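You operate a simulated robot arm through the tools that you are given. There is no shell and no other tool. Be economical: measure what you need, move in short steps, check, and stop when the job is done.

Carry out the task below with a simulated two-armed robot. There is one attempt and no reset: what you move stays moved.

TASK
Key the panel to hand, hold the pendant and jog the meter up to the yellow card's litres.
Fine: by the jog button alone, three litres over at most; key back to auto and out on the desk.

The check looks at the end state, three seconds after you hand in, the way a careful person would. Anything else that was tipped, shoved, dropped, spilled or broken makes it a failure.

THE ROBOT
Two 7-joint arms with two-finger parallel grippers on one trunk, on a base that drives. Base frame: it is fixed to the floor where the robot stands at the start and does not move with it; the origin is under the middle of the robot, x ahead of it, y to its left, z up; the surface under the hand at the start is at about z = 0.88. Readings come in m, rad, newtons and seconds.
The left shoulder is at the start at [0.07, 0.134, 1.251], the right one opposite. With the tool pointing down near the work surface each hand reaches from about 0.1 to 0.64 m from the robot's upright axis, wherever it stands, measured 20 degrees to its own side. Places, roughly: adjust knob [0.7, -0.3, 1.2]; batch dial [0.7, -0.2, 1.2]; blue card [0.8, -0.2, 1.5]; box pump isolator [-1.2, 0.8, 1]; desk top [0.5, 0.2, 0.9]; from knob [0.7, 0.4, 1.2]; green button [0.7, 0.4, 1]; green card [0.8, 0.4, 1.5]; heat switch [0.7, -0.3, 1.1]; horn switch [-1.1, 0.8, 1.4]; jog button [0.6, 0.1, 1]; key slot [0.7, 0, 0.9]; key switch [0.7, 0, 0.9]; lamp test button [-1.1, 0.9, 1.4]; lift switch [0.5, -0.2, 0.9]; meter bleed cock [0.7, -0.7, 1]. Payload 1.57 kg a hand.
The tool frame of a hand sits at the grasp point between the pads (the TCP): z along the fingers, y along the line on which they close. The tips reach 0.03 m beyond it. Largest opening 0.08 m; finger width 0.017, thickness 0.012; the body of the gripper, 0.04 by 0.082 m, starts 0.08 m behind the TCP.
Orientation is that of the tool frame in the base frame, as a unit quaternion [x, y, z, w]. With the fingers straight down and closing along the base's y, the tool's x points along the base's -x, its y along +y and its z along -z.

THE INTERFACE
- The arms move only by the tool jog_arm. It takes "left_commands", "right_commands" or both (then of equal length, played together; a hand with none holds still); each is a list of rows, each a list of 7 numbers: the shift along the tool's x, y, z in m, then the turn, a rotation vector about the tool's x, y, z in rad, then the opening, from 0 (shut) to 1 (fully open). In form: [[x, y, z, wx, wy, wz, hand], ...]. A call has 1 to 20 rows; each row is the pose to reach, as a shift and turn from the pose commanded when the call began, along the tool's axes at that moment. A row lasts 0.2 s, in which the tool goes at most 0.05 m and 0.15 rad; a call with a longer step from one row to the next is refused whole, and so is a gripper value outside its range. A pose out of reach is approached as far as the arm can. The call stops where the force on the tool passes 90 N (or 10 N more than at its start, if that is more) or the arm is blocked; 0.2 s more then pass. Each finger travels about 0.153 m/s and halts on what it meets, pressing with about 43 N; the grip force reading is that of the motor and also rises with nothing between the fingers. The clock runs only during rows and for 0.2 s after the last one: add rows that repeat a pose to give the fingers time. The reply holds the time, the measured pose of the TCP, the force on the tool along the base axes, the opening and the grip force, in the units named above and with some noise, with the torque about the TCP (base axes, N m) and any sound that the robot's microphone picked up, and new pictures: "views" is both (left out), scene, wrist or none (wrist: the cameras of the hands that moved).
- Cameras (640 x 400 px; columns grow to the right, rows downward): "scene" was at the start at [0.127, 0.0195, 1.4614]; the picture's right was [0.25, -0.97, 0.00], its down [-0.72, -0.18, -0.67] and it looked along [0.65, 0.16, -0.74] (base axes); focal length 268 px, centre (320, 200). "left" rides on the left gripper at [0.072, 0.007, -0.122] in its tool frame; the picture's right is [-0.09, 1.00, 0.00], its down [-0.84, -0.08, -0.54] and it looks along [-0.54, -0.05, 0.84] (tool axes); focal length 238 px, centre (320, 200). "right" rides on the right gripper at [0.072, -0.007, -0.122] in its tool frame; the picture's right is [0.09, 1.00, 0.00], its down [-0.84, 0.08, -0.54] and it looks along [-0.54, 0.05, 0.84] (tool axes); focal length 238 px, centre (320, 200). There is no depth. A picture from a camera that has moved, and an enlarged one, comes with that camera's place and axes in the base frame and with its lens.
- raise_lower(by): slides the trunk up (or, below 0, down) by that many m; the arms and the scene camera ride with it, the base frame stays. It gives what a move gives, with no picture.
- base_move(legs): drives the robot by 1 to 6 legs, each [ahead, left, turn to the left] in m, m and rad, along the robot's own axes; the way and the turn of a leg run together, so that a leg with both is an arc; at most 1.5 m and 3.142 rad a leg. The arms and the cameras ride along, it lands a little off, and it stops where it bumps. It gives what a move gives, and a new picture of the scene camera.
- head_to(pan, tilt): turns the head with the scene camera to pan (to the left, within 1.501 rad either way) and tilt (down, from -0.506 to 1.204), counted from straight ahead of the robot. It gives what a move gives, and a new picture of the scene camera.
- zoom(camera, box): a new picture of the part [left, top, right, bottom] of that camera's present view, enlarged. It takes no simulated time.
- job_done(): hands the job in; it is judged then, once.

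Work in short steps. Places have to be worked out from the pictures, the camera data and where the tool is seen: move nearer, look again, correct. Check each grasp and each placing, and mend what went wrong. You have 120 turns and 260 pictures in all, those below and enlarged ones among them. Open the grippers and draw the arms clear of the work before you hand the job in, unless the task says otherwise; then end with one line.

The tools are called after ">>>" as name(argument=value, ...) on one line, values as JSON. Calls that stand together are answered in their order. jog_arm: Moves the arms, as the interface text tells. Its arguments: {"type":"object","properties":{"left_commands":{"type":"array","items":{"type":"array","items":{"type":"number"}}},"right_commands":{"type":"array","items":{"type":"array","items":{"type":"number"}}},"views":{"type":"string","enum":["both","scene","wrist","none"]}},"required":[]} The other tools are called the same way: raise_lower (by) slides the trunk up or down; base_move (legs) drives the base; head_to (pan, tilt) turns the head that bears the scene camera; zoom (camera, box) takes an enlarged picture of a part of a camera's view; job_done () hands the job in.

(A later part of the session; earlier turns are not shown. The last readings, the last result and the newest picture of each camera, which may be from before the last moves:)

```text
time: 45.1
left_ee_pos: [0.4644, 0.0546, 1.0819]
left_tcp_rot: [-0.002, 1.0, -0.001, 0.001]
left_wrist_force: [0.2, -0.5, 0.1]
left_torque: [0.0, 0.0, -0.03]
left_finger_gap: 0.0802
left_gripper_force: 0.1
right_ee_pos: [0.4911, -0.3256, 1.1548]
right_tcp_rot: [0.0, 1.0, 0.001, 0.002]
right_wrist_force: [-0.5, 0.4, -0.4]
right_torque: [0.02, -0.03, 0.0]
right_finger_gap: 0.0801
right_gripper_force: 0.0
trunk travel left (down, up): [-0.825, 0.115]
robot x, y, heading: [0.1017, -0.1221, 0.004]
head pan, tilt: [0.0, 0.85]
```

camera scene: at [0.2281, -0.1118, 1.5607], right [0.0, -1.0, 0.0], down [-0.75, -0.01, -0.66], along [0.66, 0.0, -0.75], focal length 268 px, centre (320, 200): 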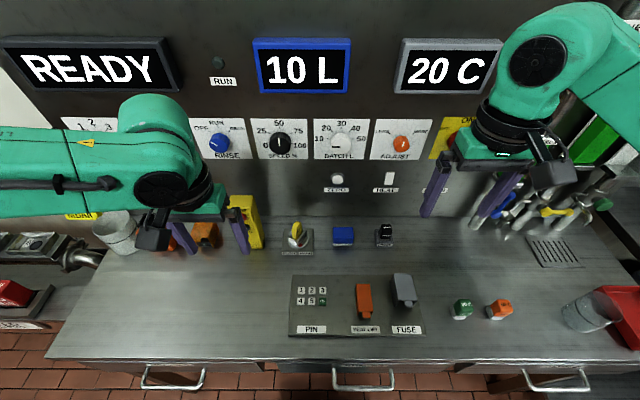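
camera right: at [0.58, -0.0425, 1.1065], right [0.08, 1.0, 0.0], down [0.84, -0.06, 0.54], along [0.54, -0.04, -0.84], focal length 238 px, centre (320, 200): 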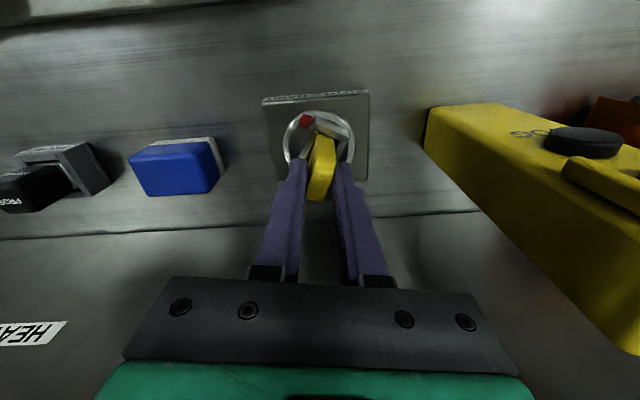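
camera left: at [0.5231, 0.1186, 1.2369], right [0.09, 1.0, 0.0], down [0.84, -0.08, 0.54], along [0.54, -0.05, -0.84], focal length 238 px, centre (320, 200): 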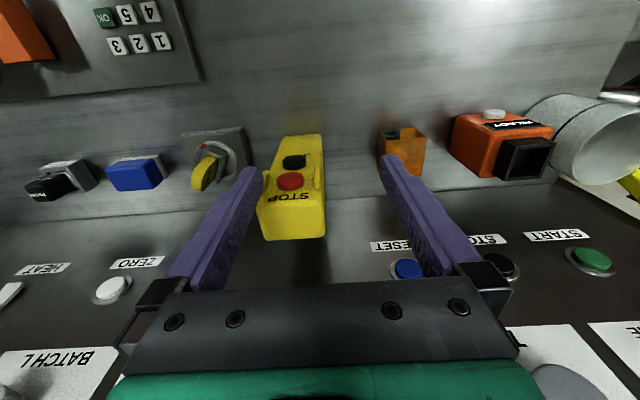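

Now I move the left hand to in front of and above the pendant and check again.

>>> jog_arm(left_commands=[[-0.02, 0.01, -0.02, 0, 0, 0, 1], [-0.05, 0.025, -0.04, 0, 0, 0, 1], [-0.09, 0.026, -0.05, 0, 0, 0, 1], [-0.13, 0.026, -0.05, 0, 0, 0, 1], [-0.166, 0.026, -0.05, 0, 0, 0, 1], [-0.166, 0.026, -0.05, 0, 0, 0, 1]])

>>> zoom(camera="left", box=[220, 60, 420, 220])

>>> zoom(camera="scene", box=[170, 120, 290, 240])

```text
time: 46.5
left_ee_pos: [0.6288, 0.081, 1.1347]
left_tcp_rot: [-0.002, 1.0, -0.001, 0.001]
left_wrist_force: [-0.9, 0.3, 0.3]
left_torque: [0.0, 0.01, 0.01]
left_finger_gap: 0.0799
left_gripper_force: 0.0
right_ee_pos: [0.4899, -0.3258, 1.1539]
right_tcp_rot: [-0.001, 1.0, 0.0, 0.001]
right_wrist_force: [0.2, -0.2, -0.1]
right_torque: [0.02, -0.02, 0.01]
right_finger_gap: 0.0801
right_gripper_force: 0.1
trunk travel left (down, up): [-0.825, 0.115]
robot x, y, heading: [0.1001, -0.1177, -0.002]
head pan, tilt: [0.0, 0.85]
camera scene: at [0.2275, -0.1174, 1.4608], right [0.0, -1.0, 0.0], down [-0.75, 0.0, -0.66], along [0.66, 0.0, -0.75], focal length 268 px, centre (320, 200)
camera left: at [0.5576, 0.0878, 1.2562], right [0.09, 1.0, 0.0], down [0.84, -0.07, 0.54], along [0.54, -0.05, -0.84], focal length 238 px, centre (320, 200)
```

scene: 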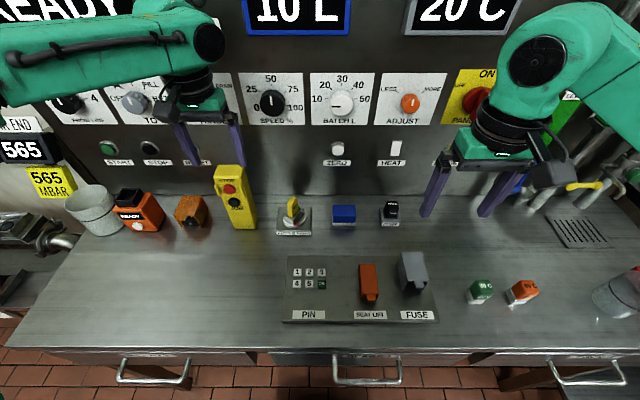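
left: 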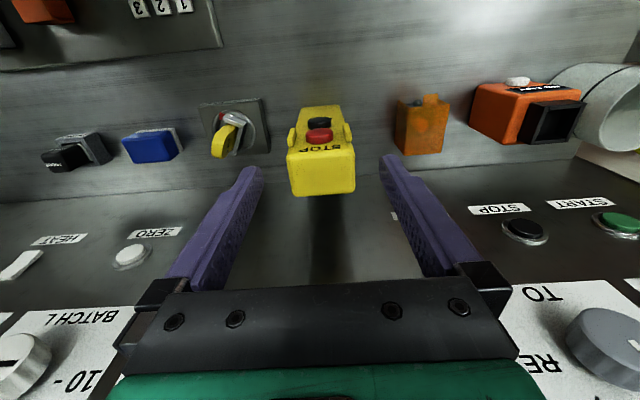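

```text
2.50 times, centred on (320, 140) of left
camera zoom: at [0.5576, 0.0878, 1.2562], right [0.09, 1.0, 0.0], down [0.84, -0.07, 0.54], along [0.54, -0.05, -0.84], focal length 596 px, centre (320, 350)
```

zoom: 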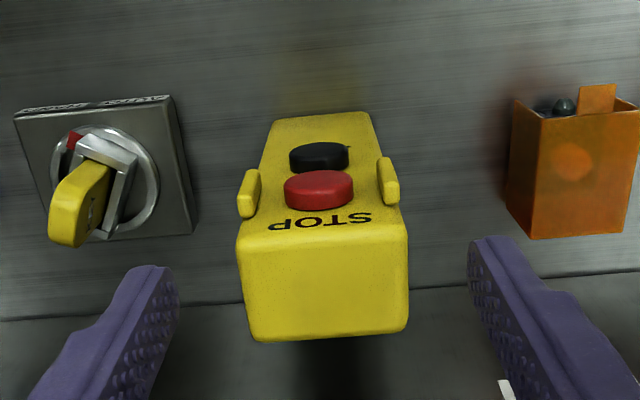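

```text
3.33 times, centred on (230, 180) of scene
camera zoom: at [0.2275, -0.1174, 1.4608], right [0.0, -1.0, 0.0], down [-0.75, 0.0, -0.66], along [0.66, 0.0, -0.75], focal length 894 px, centre (620, 267)
```

zoom: 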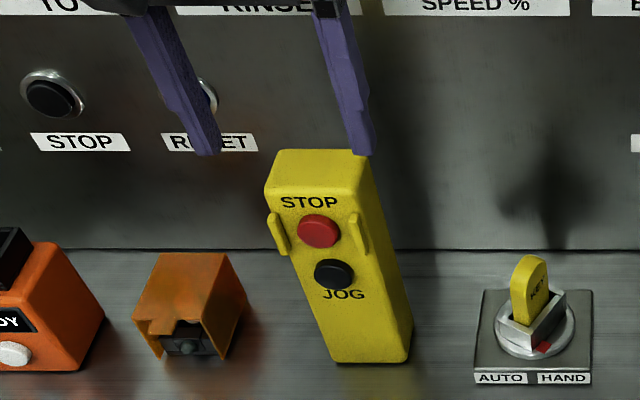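

Now in reach. Pendant centre y≈0.0803, front face x≈0.634, bars at x≈0.625, z≈1.04. I lower to TCP (0.632, 0.081, 1.04) and close gently.

>>> jog_arm(left_commands=[[-0.003, 0, 0.03, 0, 0, 0, 1], [-0.003, 0, 0.06, 0, 0, 0, 1], [-0.003, 0, 0.085, 0, 0, 0, 1], [-0.003, 0, 0.095, 0, 0, 0, 1], [-0.003, 0, 0.095, 0, 0, 0, 0.85], [-0.003, 0, 0.095, 0, 0, 0, 0.75], [-0.003, 0, 0.095, 0, 0, 0, 0.65], [-0.003, 0, 0.095, 0, 0, 0, 0.5], [-0.003, 0, 0.095, 0, 0, 0, 0.5]])

>>> zoom(camera="scene", box=[170, 120, 290, 240])

>>> zoom(camera="left", box=[220, 60, 420, 220])

```text
time: 48.5
left_ee_pos: [0.633, 0.0804, 1.0385]
left_tcp_rot: [-0.002, 1.0, 0.0, 0.0]
left_wrist_force: [0.0, -0.5, 0.4]
left_torque: [-0.05, 0.08, 0.0]
left_finger_gap: 0.0597
left_gripper_force: 42.8
right_ee_pos: [0.4911, -0.3264, 1.1558]
right_tcp_rot: [-0.001, 1.0, 0.0, 0.0]
right_wrist_force: [0.3, -0.8, 0.4]
right_torque: [-0.01, 0.01, 0.0]
right_finger_gap: 0.0799
right_gripper_force: 0.0
trunk travel left (down, up): [-0.825, 0.115]
robot x, y, heading: [0.1008, -0.1218, 0.006]
head pan, tilt: [0.0, 0.85]
camera scene: at [0.2283, -0.118, 1.4607], right [0.0, -1.0, 0.0], down [-0.75, 0.0, -0.66], along [0.66, 0.0, -0.75], focal length 268 px, centre (320, 200)
camera left: at [0.561, 0.0873, 1.1601], right [0.09, 1.0, 0.0], down [0.84, -0.07, 0.54], along [0.54, -0.05, -0.84], focal length 238 px, centre (320, 200)
```

scene: 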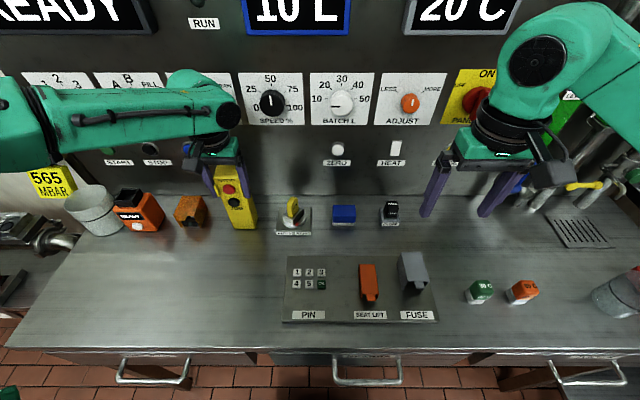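
left: 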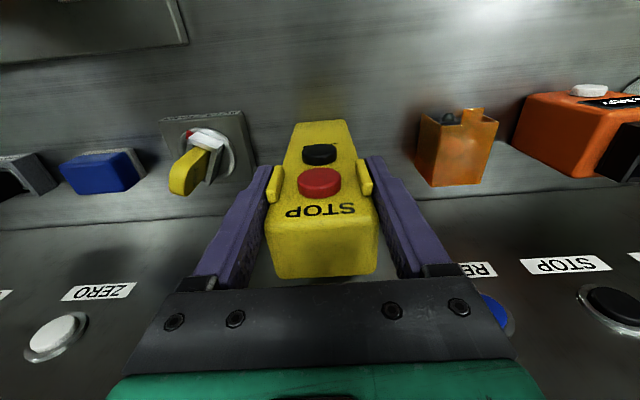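

```text
3.33 times, centred on (230, 180) of scene
camera zoom: at [0.2283, -0.118, 1.4607], right [0.0, -1.0, 0.0], down [-0.75, 0.0, -0.66], along [0.66, 0.0, -0.75], focal length 894 px, centre (620, 267)
```

zoom: 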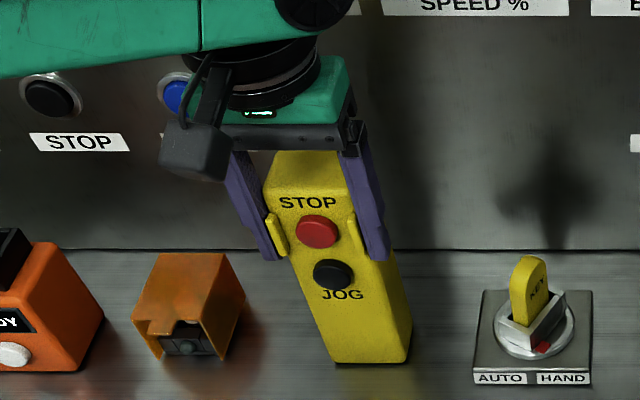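

```text
2.50 times, centred on (320, 140) of left
camera zoom: at [0.561, 0.0873, 1.1601], right [0.09, 1.0, 0.0], down [0.84, -0.07, 0.54], along [0.54, -0.05, -0.84], focal length 596 px, centre (320, 350)
```

zoom: 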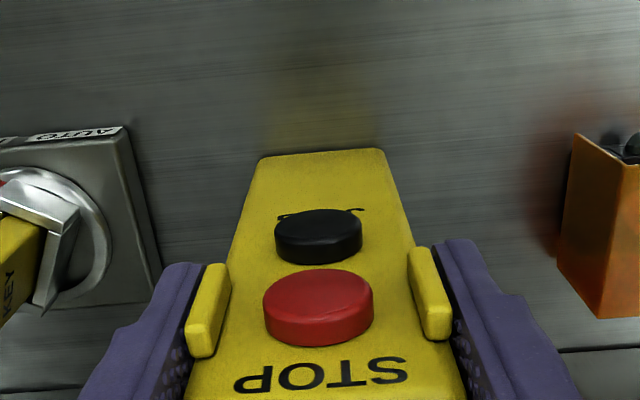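

Pendant is held, bars squeezed by the pads (gap 0.0597, 43 N). Now the right hand closes its fingers and pitches up to point forward, well in front of the switch, at z≈1.10.

>>> jog_arm(right_commands=[[0, 0.014, 0.006, 0, -0.145, 0, 0.6], [0, 0.028, 0.012, 0, -0.29, 0, 0.3], [0, 0.042, 0.018, 0, -0.435, 0, 0], [0, 0.056, 0.024, 0, -0.58, 0, 0], [0, 0.07, 0.03, 0, -0.725, 0, 0], [0, 0.084, 0.036, 0, -0.87, 0, 0], [0, 0.098, 0.042, 0, -1.015, 0, 0], [0, 0.112, 0.048, 0, -1.16, 0, 0], [0, 0.126, 0.055, 0, -1.3, 0, 0], [0, 0.126, 0.055, 0, -1.3, 0, 0]])

```text
time: 50.7
left_ee_pos: [0.633, 0.0819, 1.0384]
left_tcp_rot: [-0.002, 1.0, -0.001, 0.002]
left_wrist_force: [0.1, 0.1, -0.3]
left_torque: [0.07, 0.05, -0.06]
left_finger_gap: 0.0598
left_gripper_force: 42.7
right_ee_pos: [0.4751, -0.1872, 1.1208]
right_tcp_rot: [-0.011, 0.915, 0.053, 0.4]
right_wrist_force: [-0.3, 0.2, 0.2]
right_torque: [0.02, -0.01, 0.0]
right_finger_gap: 0.0
right_gripper_force: 21.5
right hand out of reach, approached as far as the arm can: row 6, 7, 8, 9, 10
trunk travel left (down, up): [-0.825, 0.115]
robot x, y, heading: [0.0999, -0.1179, 0.003]
head pan, tilt: [0.0, 0.85]
camera scene: at [0.2279, -0.1166, 1.4608], right [0.0, -1.0, 0.0], down [-0.75, 0.0, -0.66], along [0.66, 0.0, -0.75], focal length 268 px, centre (320, 200)
camera right: at [0.3377, -0.2048, 1.1495], right [-0.13, 0.99, 0.02], down [0.17, 0.0, 0.99], along [0.98, 0.13, -0.17], focal length 238 px, centre (320, 200)
```

scene: 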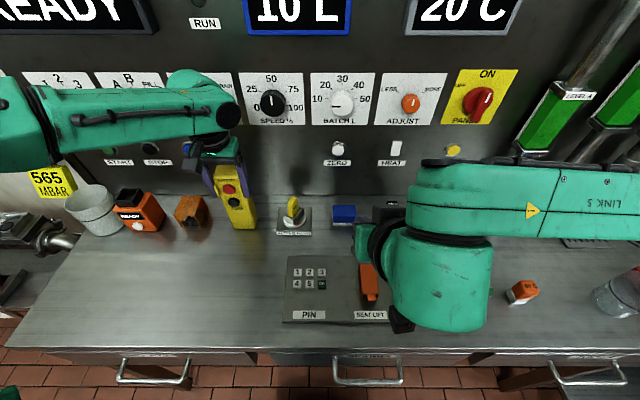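
right: 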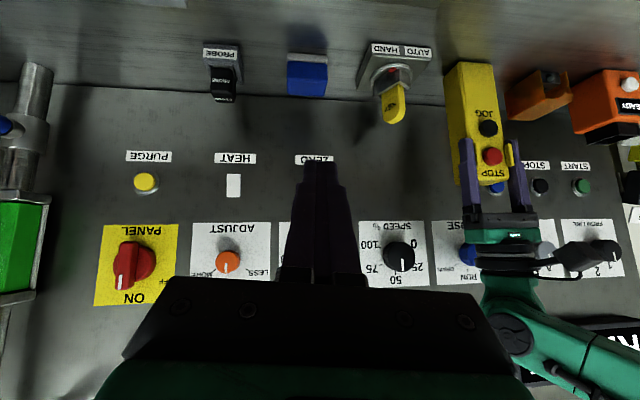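

The pitch stopped at ~43° below horizontal, which is usable. I'll yaw the hand left ~35° and bring the tip toward a point 4 cm in front of JOG, in two stages to check clearances.

>>> jog_arm(right_commands=[[0.0026, 0.0294, 0.0202, -0.055, 0.007, -0.051, 0], [0.0051, 0.0587, 0.0403, -0.11, 0.013, -0.101, 0], [0.0077, 0.0881, 0.0605, -0.165, 0.02, -0.152, 0], [0.0103, 0.1174, 0.0806, -0.22, 0.027, -0.203, 0], [0.0128, 0.1468, 0.1008, -0.275, 0.033, -0.253, 0]])

```text
time: 51.9
left_ee_pos: [0.633, 0.0808, 1.0392]
left_tcp_rot: [-0.003, 1.0, 0.0, 0.001]
left_wrist_force: [1.1, -1.0, 0.2]
left_torque: [0.0, -0.02, -0.04]
left_finger_gap: 0.0597
left_gripper_force: 43.1
right_ee_pos: [0.53, -0.0284, 1.0578]
right_tcp_rot: [-0.183, 0.897, 0.126, 0.383]
right_wrist_force: [-0.6, 1.1, 0.3]
right_torque: [-0.01, 0.01, 0.03]
right_finger_gap: 0.0
right_gripper_force: 21.6
trunk travel left (down, up): [-0.825, 0.115]
robot x, y, heading: [0.0963, -0.119, 0.002]
head pan, tilt: [0.0, 0.85]
camera scene: at [0.2285, -0.1169, 1.4607], right [0.0, -1.0, 0.0], down [-0.75, 0.0, -0.66], along [0.66, 0.0, -0.75], focal length 268 px, centre (320, 200)
camera right: at [0.4084, -0.095, 1.087], right [-0.48, 0.88, 0.02], down [0.15, 0.07, 0.99], along [0.86, 0.48, -0.17], focal length 238 px, centre (320, 200)
```

scene: 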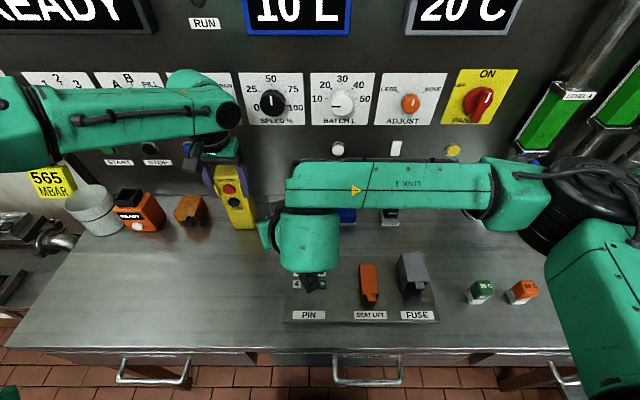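
right: 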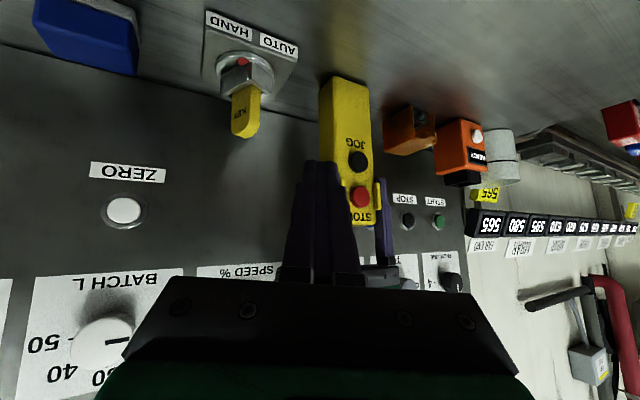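

Clear so far. I keep this orientation (yaw ~30°, 43° down) and move the tip to about 3.5 cm in front of JOG.

>>> jog_arm(right_commands=[[-0.004, 0.0172, 0.0215, 0, 0, 0, 0], [-0.008, 0.0343, 0.043, 0, 0, 0, 0], [-0.012, 0.0515, 0.0645, 0, 0, 0, 0], [-0.0159, 0.0686, 0.086, 0, 0, 0, 0], [-0.0159, 0.0686, 0.086, 0, 0, 0, 0]])

>>> zoom(camera="right", box=[260, 60, 420, 220])

>>> zoom(camera="scene", box=[190, 130, 270, 230])

>>> zoom(camera="left", box=[220, 60, 420, 220])

```text
time: 53.1
left_ee_pos: [0.6338, 0.0805, 1.0392]
left_tcp_rot: [-0.002, 1.0, -0.001, 0.001]
left_wrist_force: [0.1, 1.1, -0.9]
left_torque: [0.04, -0.04, 0.02]
left_finger_gap: 0.0598
left_gripper_force: 43.5
right_ee_pos: [0.5642, 0.0674, 1.0169]
right_tcp_rot: [-0.182, 0.897, 0.126, 0.383]
right_wrist_force: [-0.4, 0.1, 0.0]
right_torque: [0.01, -0.02, 0.02]
right_finger_gap: 0.0
right_gripper_force: 21.1
trunk travel left (down, up): [-0.825, 0.115]
robot x, y, heading: [0.1027, -0.1196, 0.004]
head pan, tilt: [0.0, 0.85]
camera scene: at [0.2286, -0.1183, 1.4607], right [0.0, -1.0, 0.0], down [-0.75, 0.0, -0.66], along [0.66, 0.0, -0.75], focal length 268 px, centre (320, 200)
camera right: at [0.4441, 0.001, 1.0452], right [-0.48, 0.88, 0.02], down [0.16, 0.06, 0.99], along [0.86, 0.48, -0.17], focal length 238 px, centre (320, 200)
```

scene: 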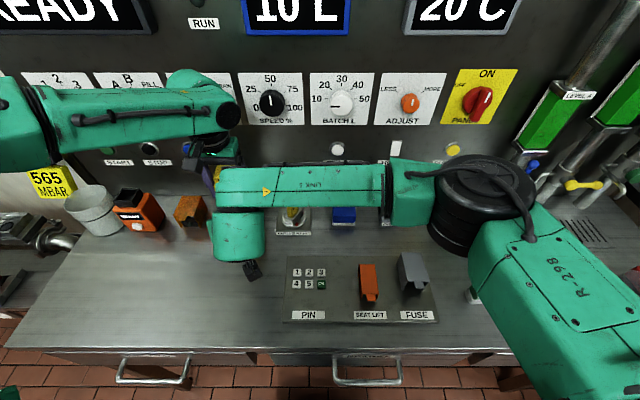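
right: 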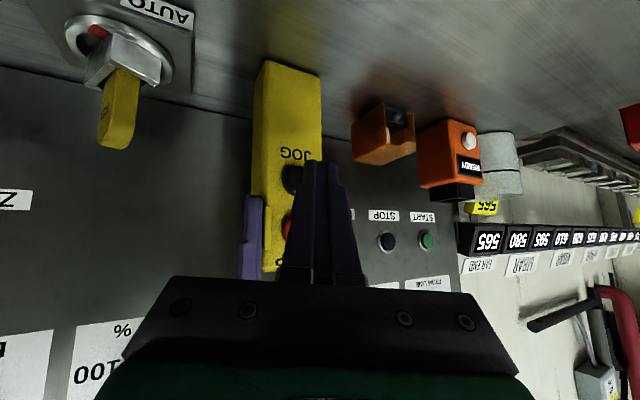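

```text
2.50 times, centred on (340, 140) of right
camera zoom: at [0.4441, 0.001, 1.0452], right [-0.48, 0.88, 0.02], down [0.16, 0.06, 0.99], along [0.86, 0.48, -0.17], focal length 596 px, centre (270, 350)
```

zoom: 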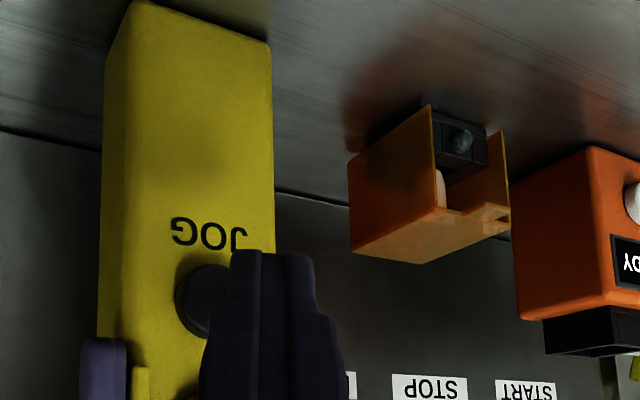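

```text
4.00 times, centred on (230, 180) of scene
camera zoom: at [0.2286, -0.1183, 1.4607], right [0.0, -1.0, 0.0], down [-0.75, 0.0, -0.66], along [0.66, 0.0, -0.75], focal length 1073 px, centre (680, 280)
```

zoom: 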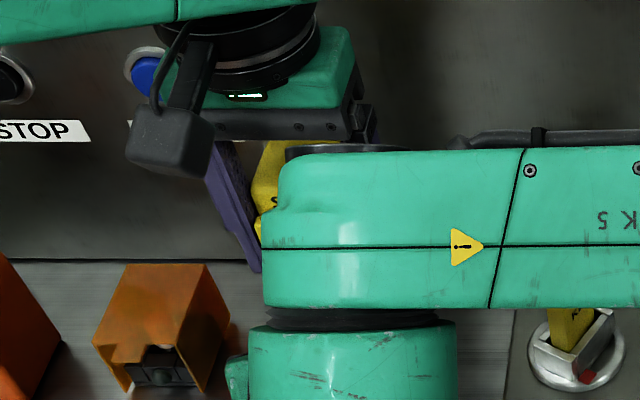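

```text
2.50 times, centred on (320, 140) of left
camera zoom: at [0.5613, 0.0872, 1.1601], right [0.09, 1.0, 0.0], down [0.84, -0.07, 0.54], along [0.54, -0.05, -0.84], focal length 596 px, centre (320, 350)
```

zoom: 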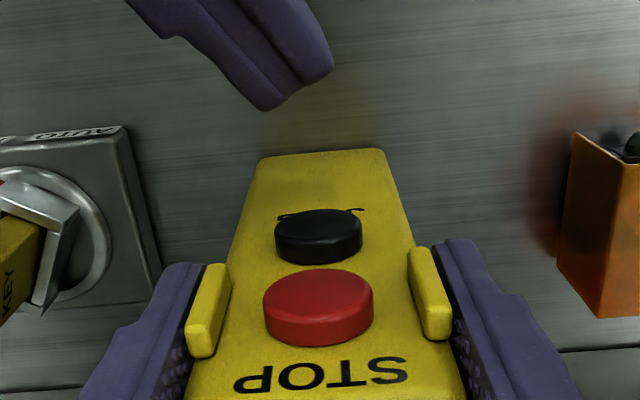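

The left wrist camera gives a good view: JOG centre ≈ (0.621, 0.080, 1.000), right tip ≈ (0.585, 0.079, 0.997). I raise the head to watch the meter and shift the tip so its foremost corner lines up with JOG.

>>> head_to(pan=0.2, tilt=0.45)

>>> jog_arm(right_commands=[[-0.0055, -0.0006, 0.0118, 0, 0, 0, 0], [-0.0055, -0.0006, 0.0118, 0, 0, 0, 0]], views="none")

>>> zoom(camera="left", box=[240, 60, 400, 180])

```text
time: 54.0
left_ee_pos: [0.6336, 0.0807, 1.0391]
left_tcp_rot: [-0.002, 1.0, -0.001, 0.0]
left_wrist_force: [0.7, -1.3, 0.2]
left_torque: [0.02, -0.02, -0.01]
left_finger_gap: 0.0597
left_gripper_force: 43.2
right_ee_pos: [0.5661, 0.0673, 1.0169]
right_tcp_rot: [-0.183, 0.897, 0.127, 0.382]
right_wrist_force: [-0.1, 0.8, 0.0]
right_torque: [-0.02, 0.01, 0.01]
right_finger_gap: 0.0001
right_gripper_force: 21.3
trunk travel left (down, up): [-0.825, 0.115]
robot x, y, heading: [0.0983, -0.117, 0.002]
head pan, tilt: [0.201, 0.45]
camera scene: at [0.2403, -0.0995, 1.495], right [0.2, -0.98, 0.0], down [-0.43, -0.09, -0.9], along [0.88, 0.18, -0.44], focal length 268 px, centre (320, 200)
```

scene: 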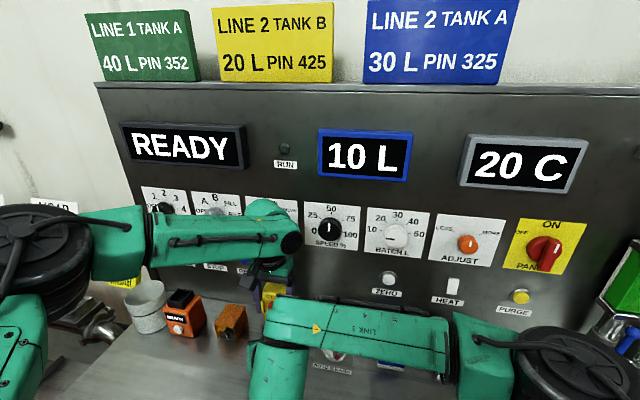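

```text
time: 54.6
left_ee_pos: [0.6331, 0.0799, 1.038]
left_tcp_rot: [-0.002, 1.0, -0.001, 0.0]
left_wrist_force: [0.5, -0.7, 0.1]
left_torque: [0.05, -0.02, -0.02]
left_finger_gap: 0.0594
left_gripper_force: 43.0
right_ee_pos: [0.5773, 0.0732, 1.0113]
right_tcp_rot: [-0.182, 0.897, 0.127, 0.384]
right_wrist_force: [-0.1, -0.3, 0.0]
right_torque: [0.02, -0.03, 0.03]
right_finger_gap: 0.0001
right_gripper_force: 21.2
trunk travel left (down, up): [-0.825, 0.115]
robot x, y, heading: [0.0983, -0.1186, 0.003]
head pan, tilt: [0.201, 0.45]
```

```text
3.33 times, centred on (320, 120) of left
camera zoom: at [0.5612, 0.0874, 1.1601], right [0.09, 1.0, 0.0], down [0.84, -0.07, 0.54], along [0.54, -0.05, -0.84], focal length 794 px, centre (320, 467)
```

zoom: 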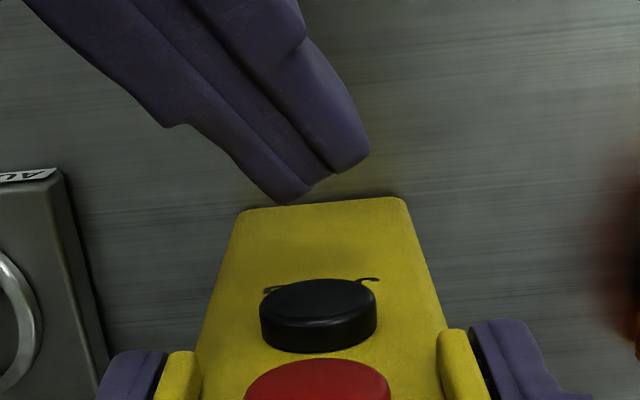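

Tip corner is ~14 mm from the button and nearly centred. I advance 10 mm (+3 mm y) without pressing and check.

>>> jog_arm(right_commands=[[-0.0036, -0.0008, 0.0038, 0, 0, 0, 0], [-0.0071, -0.0016, 0.0075, 0, 0, 0, 0]], views="none")

>>> zoom(camera="left", box=[240, 60, 400, 180])

```text
time: 55.2
left_ee_pos: [0.6338, 0.0815, 1.0384]
left_tcp_rot: [-0.001, 1.0, -0.001, 0.0]
left_wrist_force: [-0.2, 0.3, -0.2]
left_torque: [0.05, 0.01, -0.02]
left_finger_gap: 0.0597
left_gripper_force: 43.3
right_ee_pos: [0.5869, 0.0771, 1.0129]
right_tcp_rot: [-0.182, 0.897, 0.127, 0.382]
right_wrist_force: [0.5, 0.0, 0.3]
right_torque: [0.01, 0.0, -0.04]
right_finger_gap: 0.0001
right_gripper_force: 20.9
trunk travel left (down, up): [-0.825, 0.115]
robot x, y, heading: [0.1008, -0.1191, -0.002]
head pan, tilt: [0.201, 0.45]
```

```text
3.33 times, centred on (320, 120) of left
camera zoom: at [0.5612, 0.0875, 1.1601], right [0.09, 1.0, 0.0], down [0.84, -0.07, 0.54], along [0.54, -0.05, -0.84], focal length 794 px, centre (320, 467)
```

zoom: 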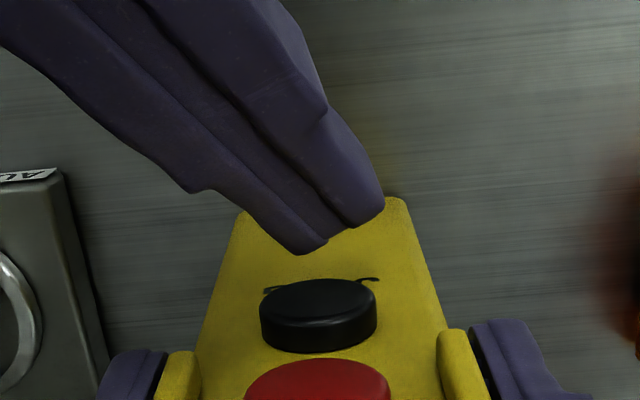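

About 4 mm remain. I make a short probing press, 7 mm forward and back, and read the meter.

>>> jog_arm(right_commands=[[-0.0022, -0.0015, 0.0022, 0, 0, 0, 0], [-0.0045, -0.003, 0.0045, 0, 0, 0, 0], [0, 0, 0, 0, 0, 0, 0]], views="scene")

```text
time: 56.0
left_ee_pos: [0.6333, 0.0809, 1.0388]
left_tcp_rot: [-0.001, 1.0, 0.0, 0.002]
left_wrist_force: [-0.3, -0.7, -1.1]
left_torque: [0.0, 0.08, 0.02]
left_finger_gap: 0.0599
left_gripper_force: 43.1
right_ee_pos: [0.5863, 0.0754, 1.0129]
right_tcp_rot: [-0.182, 0.896, 0.127, 0.384]
right_wrist_force: [-0.8, 0.4, 0.5]
right_torque: [-0.04, 0.02, 0.01]
right_finger_gap: 0.0
right_gripper_force: 21.9
trunk travel left (down, up): [-0.825, 0.115]
robot x, y, heading: [0.0975, -0.1188, 0.008]
head pan, tilt: [0.201, 0.45]
camera scene: at [0.2402, -0.0993, 1.4951], right [0.2, -0.98, 0.0], down [-0.43, -0.09, -0.9], along [0.88, 0.18, -0.44], focal length 268 px, centre (320, 200)
```

scene: 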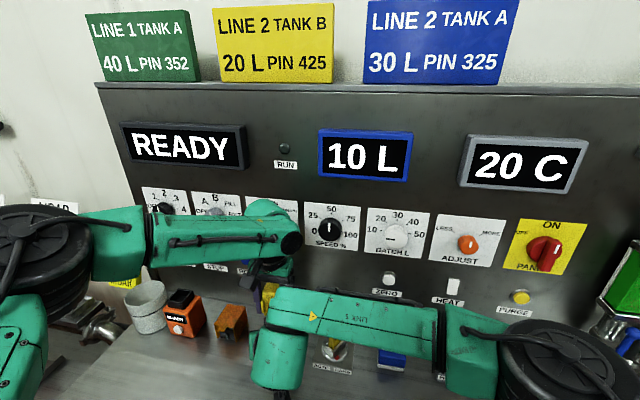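

No change yet. Time only runs in calls, so I press in small steps and read force and meter each time.

>>> jog_arm(right_commands=[[-0.0038, -0.0026, 0.0038, 0, 0, 0, 0], [-0.0051, -0.0034, 0.0051, 0, 0, 0, 0]], views="scene")

>>> zoom(camera="left", box=[240, 60, 400, 180])

```text
time: 56.6
left_ee_pos: [0.6337, 0.0801, 1.0396]
left_tcp_rot: [-0.002, 1.0, -0.001, 0.0]
left_wrist_force: [0.3, -0.7, -1.2]
left_torque: [0.01, 0.07, -0.01]
left_finger_gap: 0.0598
left_gripper_force: 42.7
right_ee_pos: [0.5953, 0.0755, 1.0127]
right_tcp_rot: [-0.183, 0.896, 0.127, 0.383]
right_wrist_force: [-0.2, -0.2, -0.5]
right_torque: [-0.01, 0.02, -0.01]
right_finger_gap: 0.0001
right_gripper_force: 21.6
trunk travel left (down, up): [-0.825, 0.115]
robot x, y, heading: [0.096, -0.1165, 0.004]
head pan, tilt: [0.201, 0.45]
camera scene: at [0.2403, -0.0994, 1.4951], right [0.2, -0.98, 0.0], down [-0.43, -0.09, -0.9], along [0.88, 0.18, -0.44], focal length 268 px, centre (320, 200)
```

scene: 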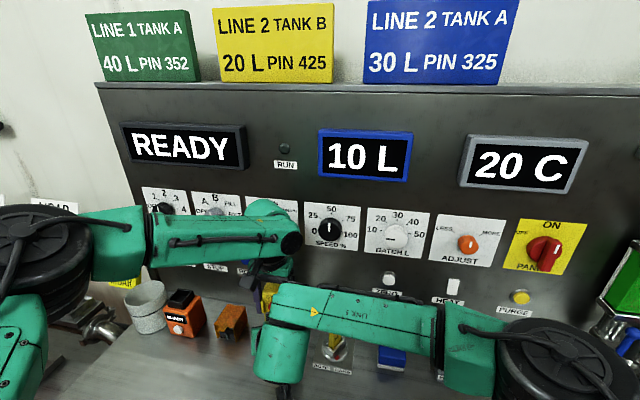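

```text
3.33 times, centred on (320, 120) of left
camera zoom: at [0.5612, 0.0876, 1.1601], right [0.09, 1.0, 0.0], down [0.84, -0.07, 0.54], along [0.54, -0.05, -0.84], focal length 794 px, centre (320, 467)
```

zoom: 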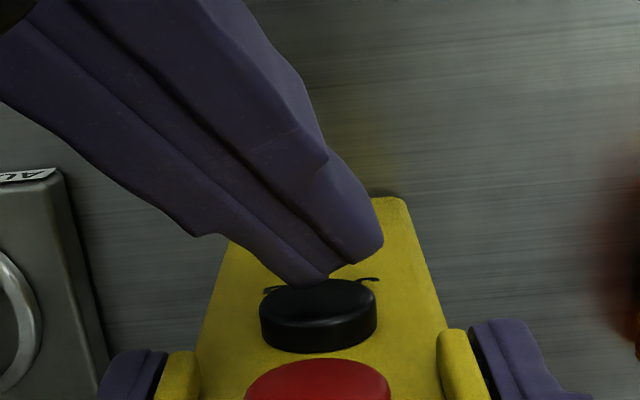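

Tip is right at the button face, no force yet. I press another 4 mm.

>>> jog_arm(right_commands=[[-0.0013, -0.0008, 0.0013, 0, 0, 0, 0], [-0.0026, -0.0017, 0.0026, 0, 0, 0, 0]], views="scene")

>>> zoom(camera="left", box=[240, 60, 400, 180])

```text
time: 57.2
left_ee_pos: [0.6336, 0.081, 1.0392]
left_tcp_rot: [-0.001, 1.0, -0.001, 0.001]
left_wrist_force: [1.4, 0.1, 0.3]
left_torque: [0.05, 0.06, 0.0]
left_finger_gap: 0.0598
left_gripper_force: 43.0
right_ee_pos: [0.5977, 0.0755, 1.0123]
right_tcp_rot: [-0.182, 0.897, 0.126, 0.382]
right_wrist_force: [-1.9, 0.6, 0.2]
right_torque: [0.03, 0.02, 0.01]
right_finger_gap: 0.0
right_gripper_force: 20.9
trunk travel left (down, up): [-0.825, 0.115]
robot x, y, heading: [0.0996, -0.1175, 0.006]
head pan, tilt: [0.201, 0.45]
heard: click
camera scene: at [0.2404, -0.0993, 1.4951], right [0.2, -0.98, 0.0], down [-0.43, -0.09, -0.9], along [0.88, 0.18, -0.44], focal length 268 px, centre (320, 200)
```

scene: 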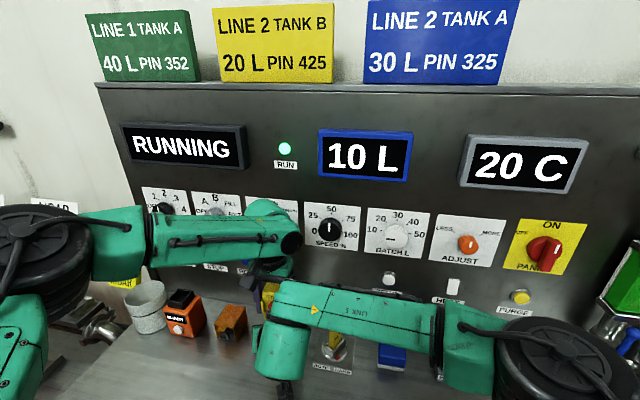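

```text
3.33 times, centred on (320, 120) of left
camera zoom: at [0.5614, 0.0877, 1.16], right [0.09, 1.0, 0.0], down [0.84, -0.07, 0.54], along [0.54, -0.05, -0.84], focal length 794 px, centre (320, 467)
```

zoom: 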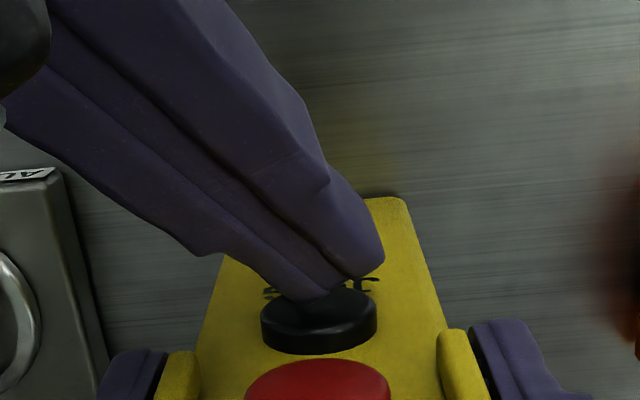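

Click; status RUNNING with the run lamp lit. I hold still for a short time and read the meter.

>>> jog_arm(right_commands=[[0, 0, 0, 0, 0, 0, 0], [0, 0, 0, 0, 0, 0, 0], [0, 0, 0, 0, 0, 0, 0]], views="scene")

```text
time: 58.0
left_ee_pos: [0.6333, 0.0812, 1.038]
left_tcp_rot: [-0.001, 1.0, -0.001, 0.001]
left_wrist_force: [1.7, 0.7, 0.8]
left_torque: [0.08, -0.05, -0.01]
left_finger_gap: 0.0598
left_gripper_force: 43.4
right_ee_pos: [0.5982, 0.0745, 1.012]
right_tcp_rot: [-0.183, 0.897, 0.127, 0.382]
right_wrist_force: [-2.4, -0.4, -0.6]
right_torque: [-0.01, 0.02, -0.01]
right_finger_gap: 0.0
right_gripper_force: 21.2
trunk travel left (down, up): [-0.825, 0.115]
robot x, y, heading: [0.0988, -0.1171, -0.002]
head pan, tilt: [0.201, 0.45]
camera scene: at [0.2405, -0.0992, 1.4951], right [0.2, -0.98, 0.0], down [-0.43, -0.09, -0.9], along [0.88, 0.18, -0.44], focal length 268 px, centre (320, 200)
```

scene: 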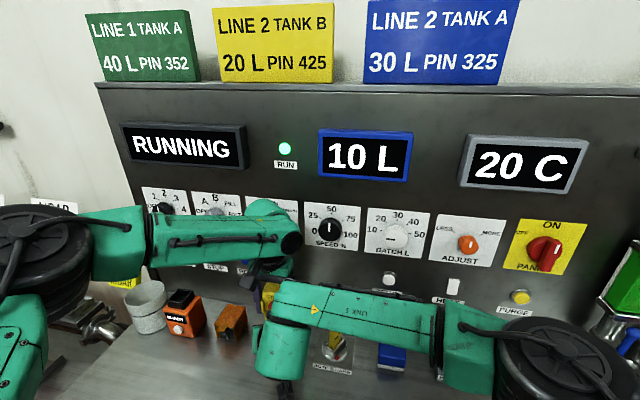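

The meter still reads 10 L; I'm not sure this display is the meter rather than the batch setting. I release the button now and look around for another meter.

>>> jog_arm(right_commands=[[0.0064, 0.0043, -0.0064, 0, 0, 0, 0]], views="scene")

>>> zoom(camera="scene", box=[90, 100, 440, 280])

>>> head_to(pan=-0.75, tilt=0.4)

```text
time: 58.4
left_ee_pos: [0.6332, 0.0813, 1.0385]
left_tcp_rot: [-0.002, 1.0, -0.001, -0.001]
left_wrist_force: [-0.3, 0.3, 0.0]
left_torque: [0.09, -0.11, 0.0]
left_finger_gap: 0.0597
left_gripper_force: 43.0
right_ee_pos: [0.5897, 0.0749, 1.0118]
right_tcp_rot: [-0.182, 0.897, 0.126, 0.383]
right_wrist_force: [0.1, -0.3, -0.8]
right_torque: [0.06, 0.0, 0.0]
right_finger_gap: 0.0002
right_gripper_force: 21.2
trunk travel left (down, up): [-0.825, 0.115]
robot x, y, heading: [0.096, -0.1179, 0.005]
head pan, tilt: [0.201, 0.45]
camera scene: at [0.2402, -0.0993, 1.4951], right [0.2, -0.98, 0.0], down [-0.43, -0.09, -0.9], along [0.88, 0.18, -0.44], focal length 268 px, centre (320, 200)
```

scene: 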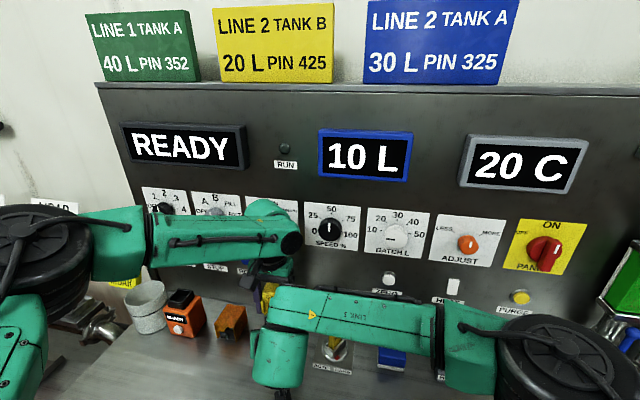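

```text
1.83 times, centred on (265, 190) of scene
camera zoom: at [0.2402, -0.0993, 1.4951], right [0.2, -0.98, 0.0], down [-0.43, -0.09, -0.9], along [0.88, 0.18, -0.44], focal length 490 px, centre (421, 218)
```

zoom: 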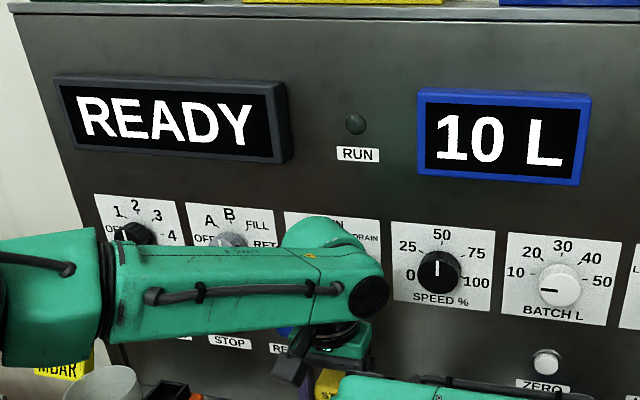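

```text
time: 59.6
left_ee_pos: [0.6332, 0.0809, 1.0392]
left_tcp_rot: [-0.001, 1.0, -0.001, 0.0]
left_wrist_force: [-0.4, 0.2, -0.1]
left_torque: [0.06, 0.04, 0.01]
left_finger_gap: 0.0598
left_gripper_force: 42.9
right_ee_pos: [0.5898, 0.0764, 1.011]
right_tcp_rot: [-0.183, 0.897, 0.127, 0.382]
right_wrist_force: [0.9, 0.4, 0.3]
right_torque: [-0.02, -0.03, -0.02]
right_finger_gap: 0.0
right_gripper_force: 21.6
trunk travel left (down, up): [-0.825, 0.115]
robot x, y, heading: [0.099, -0.1171, 0.004]
head pan, tilt: [-0.75, 0.4]
camera scene: at [0.2182, -0.1809, 1.4998], right [-0.68, -0.73, 0.0], down [-0.29, 0.26, -0.92], along [0.68, -0.63, -0.39], focal length 268 px, centre (320, 200)
```

scene: 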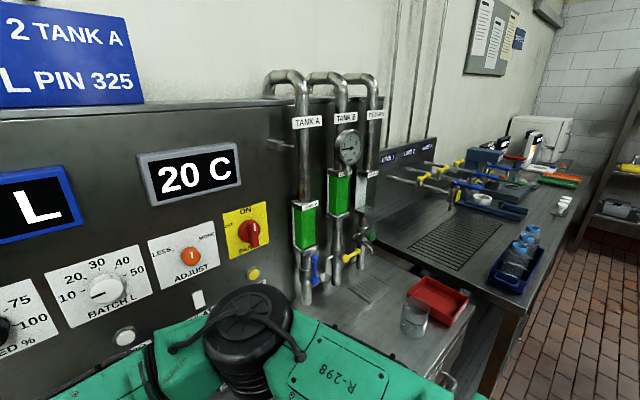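

There is a dial gauge on the pipes; I zoom on it and the pipe labels.

>>> zoom(camera="scene", box=[280, 100, 400, 220])

>>> zoom(camera="scene", box=[370, 130, 540, 240])

```text
3.33 times, centred on (340, 160) of scene
camera zoom: at [0.2182, -0.1809, 1.4998], right [-0.68, -0.73, 0.0], down [-0.29, 0.26, -0.92], along [0.68, -0.63, -0.39], focal length 894 px, centre (253, 333)
```

zoom: 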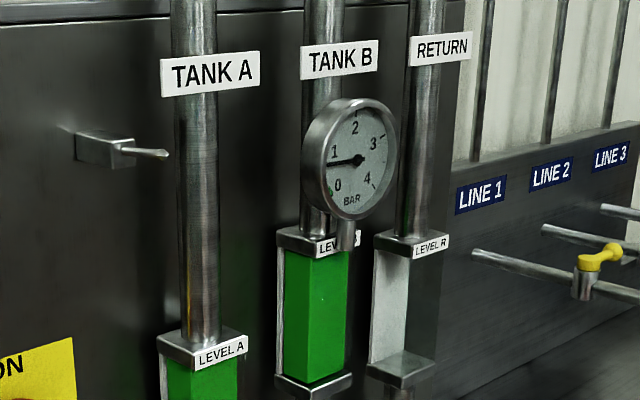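

```text
3.64 times, centred on (455, 185) of scene
camera zoom: at [0.2182, -0.1809, 1.4998], right [-0.68, -0.73, 0.0], down [-0.29, 0.26, -0.92], along [0.68, -0.63, -0.39], focal length 975 px, centre (-171, 254)
```

zoom: 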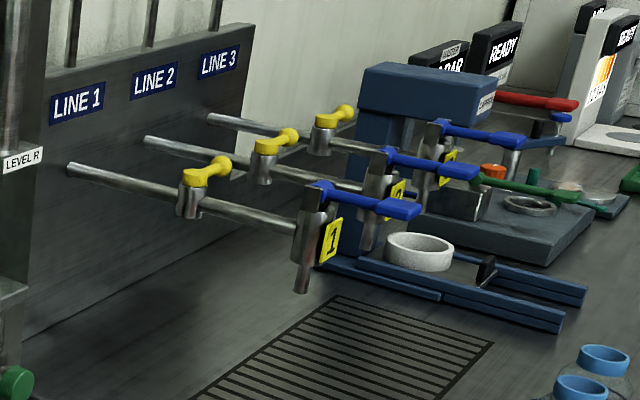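

That gauge is pressure in bar; the litres display must be the meter, perhaps slow. I turn back to the display and press again, holding ~1.6 s.

>>> head_to(pan=0.2, tilt=0.45)

>>> jog_arm(right_commands=[[-0.0051, -0.0034, 0.0051, 0, 0, 0, 0], [-0.0067, -0.0045, 0.0067, 0, 0, 0, 0], [-0.0067, -0.0045, 0.0067, 0, 0, 0, 0], [-0.0067, -0.0045, 0.0067, 0, 0, 0, 0], [-0.0067, -0.0045, 0.0067, 0, 0, 0, 0], [-0.0067, -0.0045, 0.0067, 0, 0, 0, 0], [-0.0067, -0.0045, 0.0067, 0, 0, 0, 0], [-0.0067, -0.0045, 0.0067, 0, 0, 0, 0]], views="scene")

```text
time: 60.8
left_ee_pos: [0.6341, 0.0807, 1.0392]
left_tcp_rot: [-0.001, 1.0, -0.001, -0.001]
left_wrist_force: [-0.3, 0.0, -0.4]
left_torque: [0.02, 0.06, 0.0]
left_finger_gap: 0.0594
left_gripper_force: 43.6
right_ee_pos: [0.5898, 0.0748, 1.0131]
right_tcp_rot: [-0.183, 0.897, 0.128, 0.383]
right_wrist_force: [-0.7, 0.2, -0.2]
right_torque: [0.02, -0.04, -0.01]
right_finger_gap: 0.0
right_gripper_force: 20.8
trunk travel left (down, up): [-0.825, 0.115]
robot x, y, heading: [0.0965, -0.1186, 0.002]
head pan, tilt: [0.201, 0.45]
camera scene: at [0.2402, -0.0995, 1.4951], right [0.2, -0.98, 0.0], down [-0.43, -0.09, -0.9], along [0.88, 0.18, -0.44], focal length 268 px, centre (320, 200)
```

scene: 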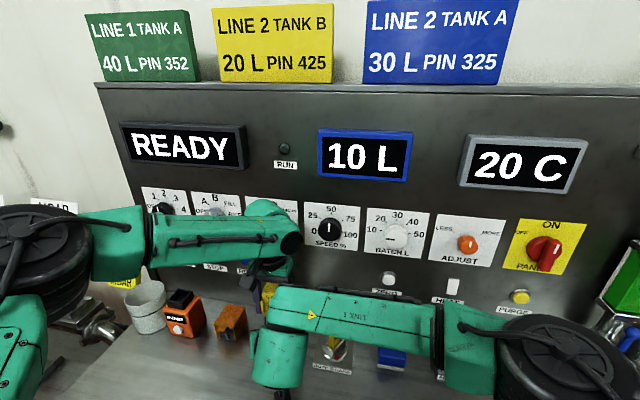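

```text
time: 62.6
left_ee_pos: [0.6343, 0.0807, 1.0387]
left_tcp_rot: [-0.003, 1.0, -0.001, 0.001]
left_wrist_force: [3.4, -0.1, 0.1]
left_torque: [0.11, -0.18, 0.0]
left_finger_gap: 0.0598
left_gripper_force: 42.8
right_ee_pos: [0.5994, 0.0759, 1.0114]
right_tcp_rot: [-0.183, 0.897, 0.127, 0.382]
right_wrist_force: [-2.7, -0.1, -0.2]
right_torque: [-0.04, 0.07, -0.01]
right_finger_gap: 0.0
right_gripper_force: 21.0
trunk travel left (down, up): [-0.825, 0.115]
robot x, y, heading: [0.0961, -0.1146, 0.004]
head pan, tilt: [0.201, 0.45]
heard: click
camera scene: at [0.2406, -0.0993, 1.4951], right [0.2, -0.98, 0.0], down [-0.43, -0.09, -0.9], along [0.88, 0.18, -0.44], focal length 268 px, centre (320, 200)
```

scene: 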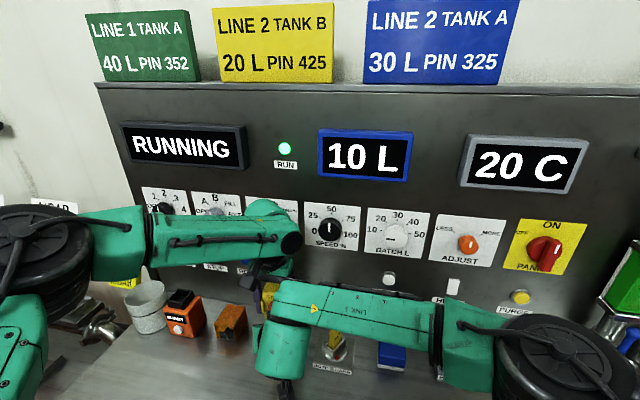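

Still 10 L while running. Before going on I release and scan the left side for another meter.

>>> jog_arm(right_commands=[[0.0064, 0.0043, -0.0064, 0, 0, 0, 0]], views="none")

>>> head_to(pan=1.0, tilt=0.35)

>>> head_to(pan=-0.45, tilt=0.3)

```text
time: 63.0
left_ee_pos: [0.634, 0.0808, 1.0392]
left_tcp_rot: [-0.002, 1.0, -0.001, 0.0]
left_wrist_force: [0.0, 0.1, -0.3]
left_torque: [0.11, -0.12, -0.02]
left_finger_gap: 0.0598
left_gripper_force: 42.9
right_ee_pos: [0.5895, 0.0729, 1.0119]
right_tcp_rot: [-0.182, 0.896, 0.126, 0.384]
right_wrist_force: [-0.5, -0.5, 0.6]
right_torque: [0.0, 0.0, -0.02]
right_finger_gap: 0.0
right_gripper_force: 20.6
trunk travel left (down, up): [-0.825, 0.115]
robot x, y, heading: [0.0991, -0.12, 0.002]
head pan, tilt: [0.201, 0.45]
```

```text
time: 64.2
left_ee_pos: [0.6325, 0.0814, 1.0389]
left_tcp_rot: [-0.002, 1.0, 0.0, 0.001]
left_wrist_force: [-0.7, 0.1, 1.2]
left_torque: [0.03, 0.07, 0.01]
left_finger_gap: 0.0596
left_gripper_force: 43.0
right_ee_pos: [0.5893, 0.0746, 1.0133]
right_tcp_rot: [-0.182, 0.897, 0.127, 0.383]
right_wrist_force: [-0.6, -0.5, 0.1]
right_torque: [-0.01, 0.0, -0.01]
right_finger_gap: 0.0
right_gripper_force: 21.2
trunk travel left (down, up): [-0.825, 0.115]
robot x, y, heading: [0.0974, -0.118, 0.002]
head pan, tilt: [1.0, 0.351]
camera scene: at [0.2002, -0.0395, 1.5043], right [0.84, -0.54, 0.0], down [-0.19, -0.29, -0.94], along [0.51, 0.79, -0.34], focal length 268 px, centre (320, 200)
```

scene: 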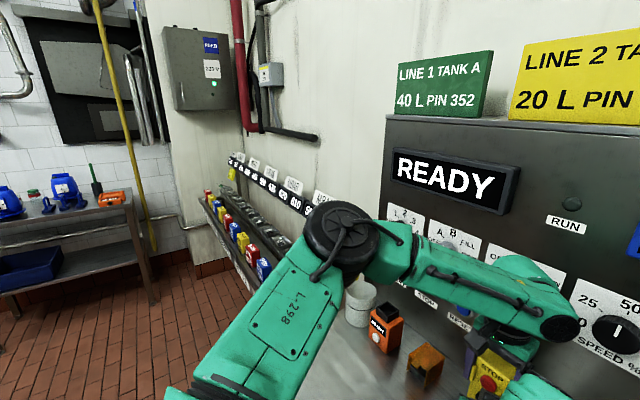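

```text
time: 65.7
left_ee_pos: [0.6333, 0.0808, 1.0404]
left_tcp_rot: [-0.002, 1.0, 0.0, 0.0]
left_wrist_force: [-0.3, 0.2, -0.4]
left_torque: [0.08, 0.1, 0.04]
left_finger_gap: 0.0599
left_gripper_force: 42.9
right_ee_pos: [0.59, 0.0751, 1.0126]
right_tcp_rot: [-0.183, 0.897, 0.127, 0.383]
right_wrist_force: [-0.3, -0.3, -0.1]
right_torque: [-0.01, 0.01, -0.02]
right_finger_gap: 0.0001
right_gripper_force: 21.1
trunk travel left (down, up): [-0.825, 0.115]
robot x, y, heading: [0.1012, -0.1213, -0.0]
head pan, tilt: [-0.45, 0.3]
camera scene: at [0.2345, -0.1582, 1.5091], right [-0.43, -0.9, 0.0], down [-0.27, 0.13, -0.96], along [0.86, -0.41, -0.3], focal length 268 px, centre (320, 200)
```

scene: 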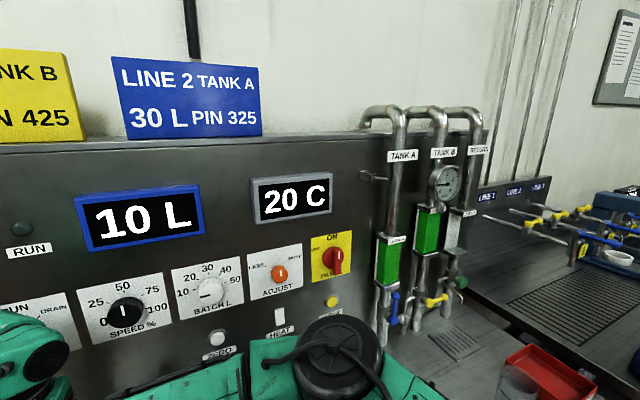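

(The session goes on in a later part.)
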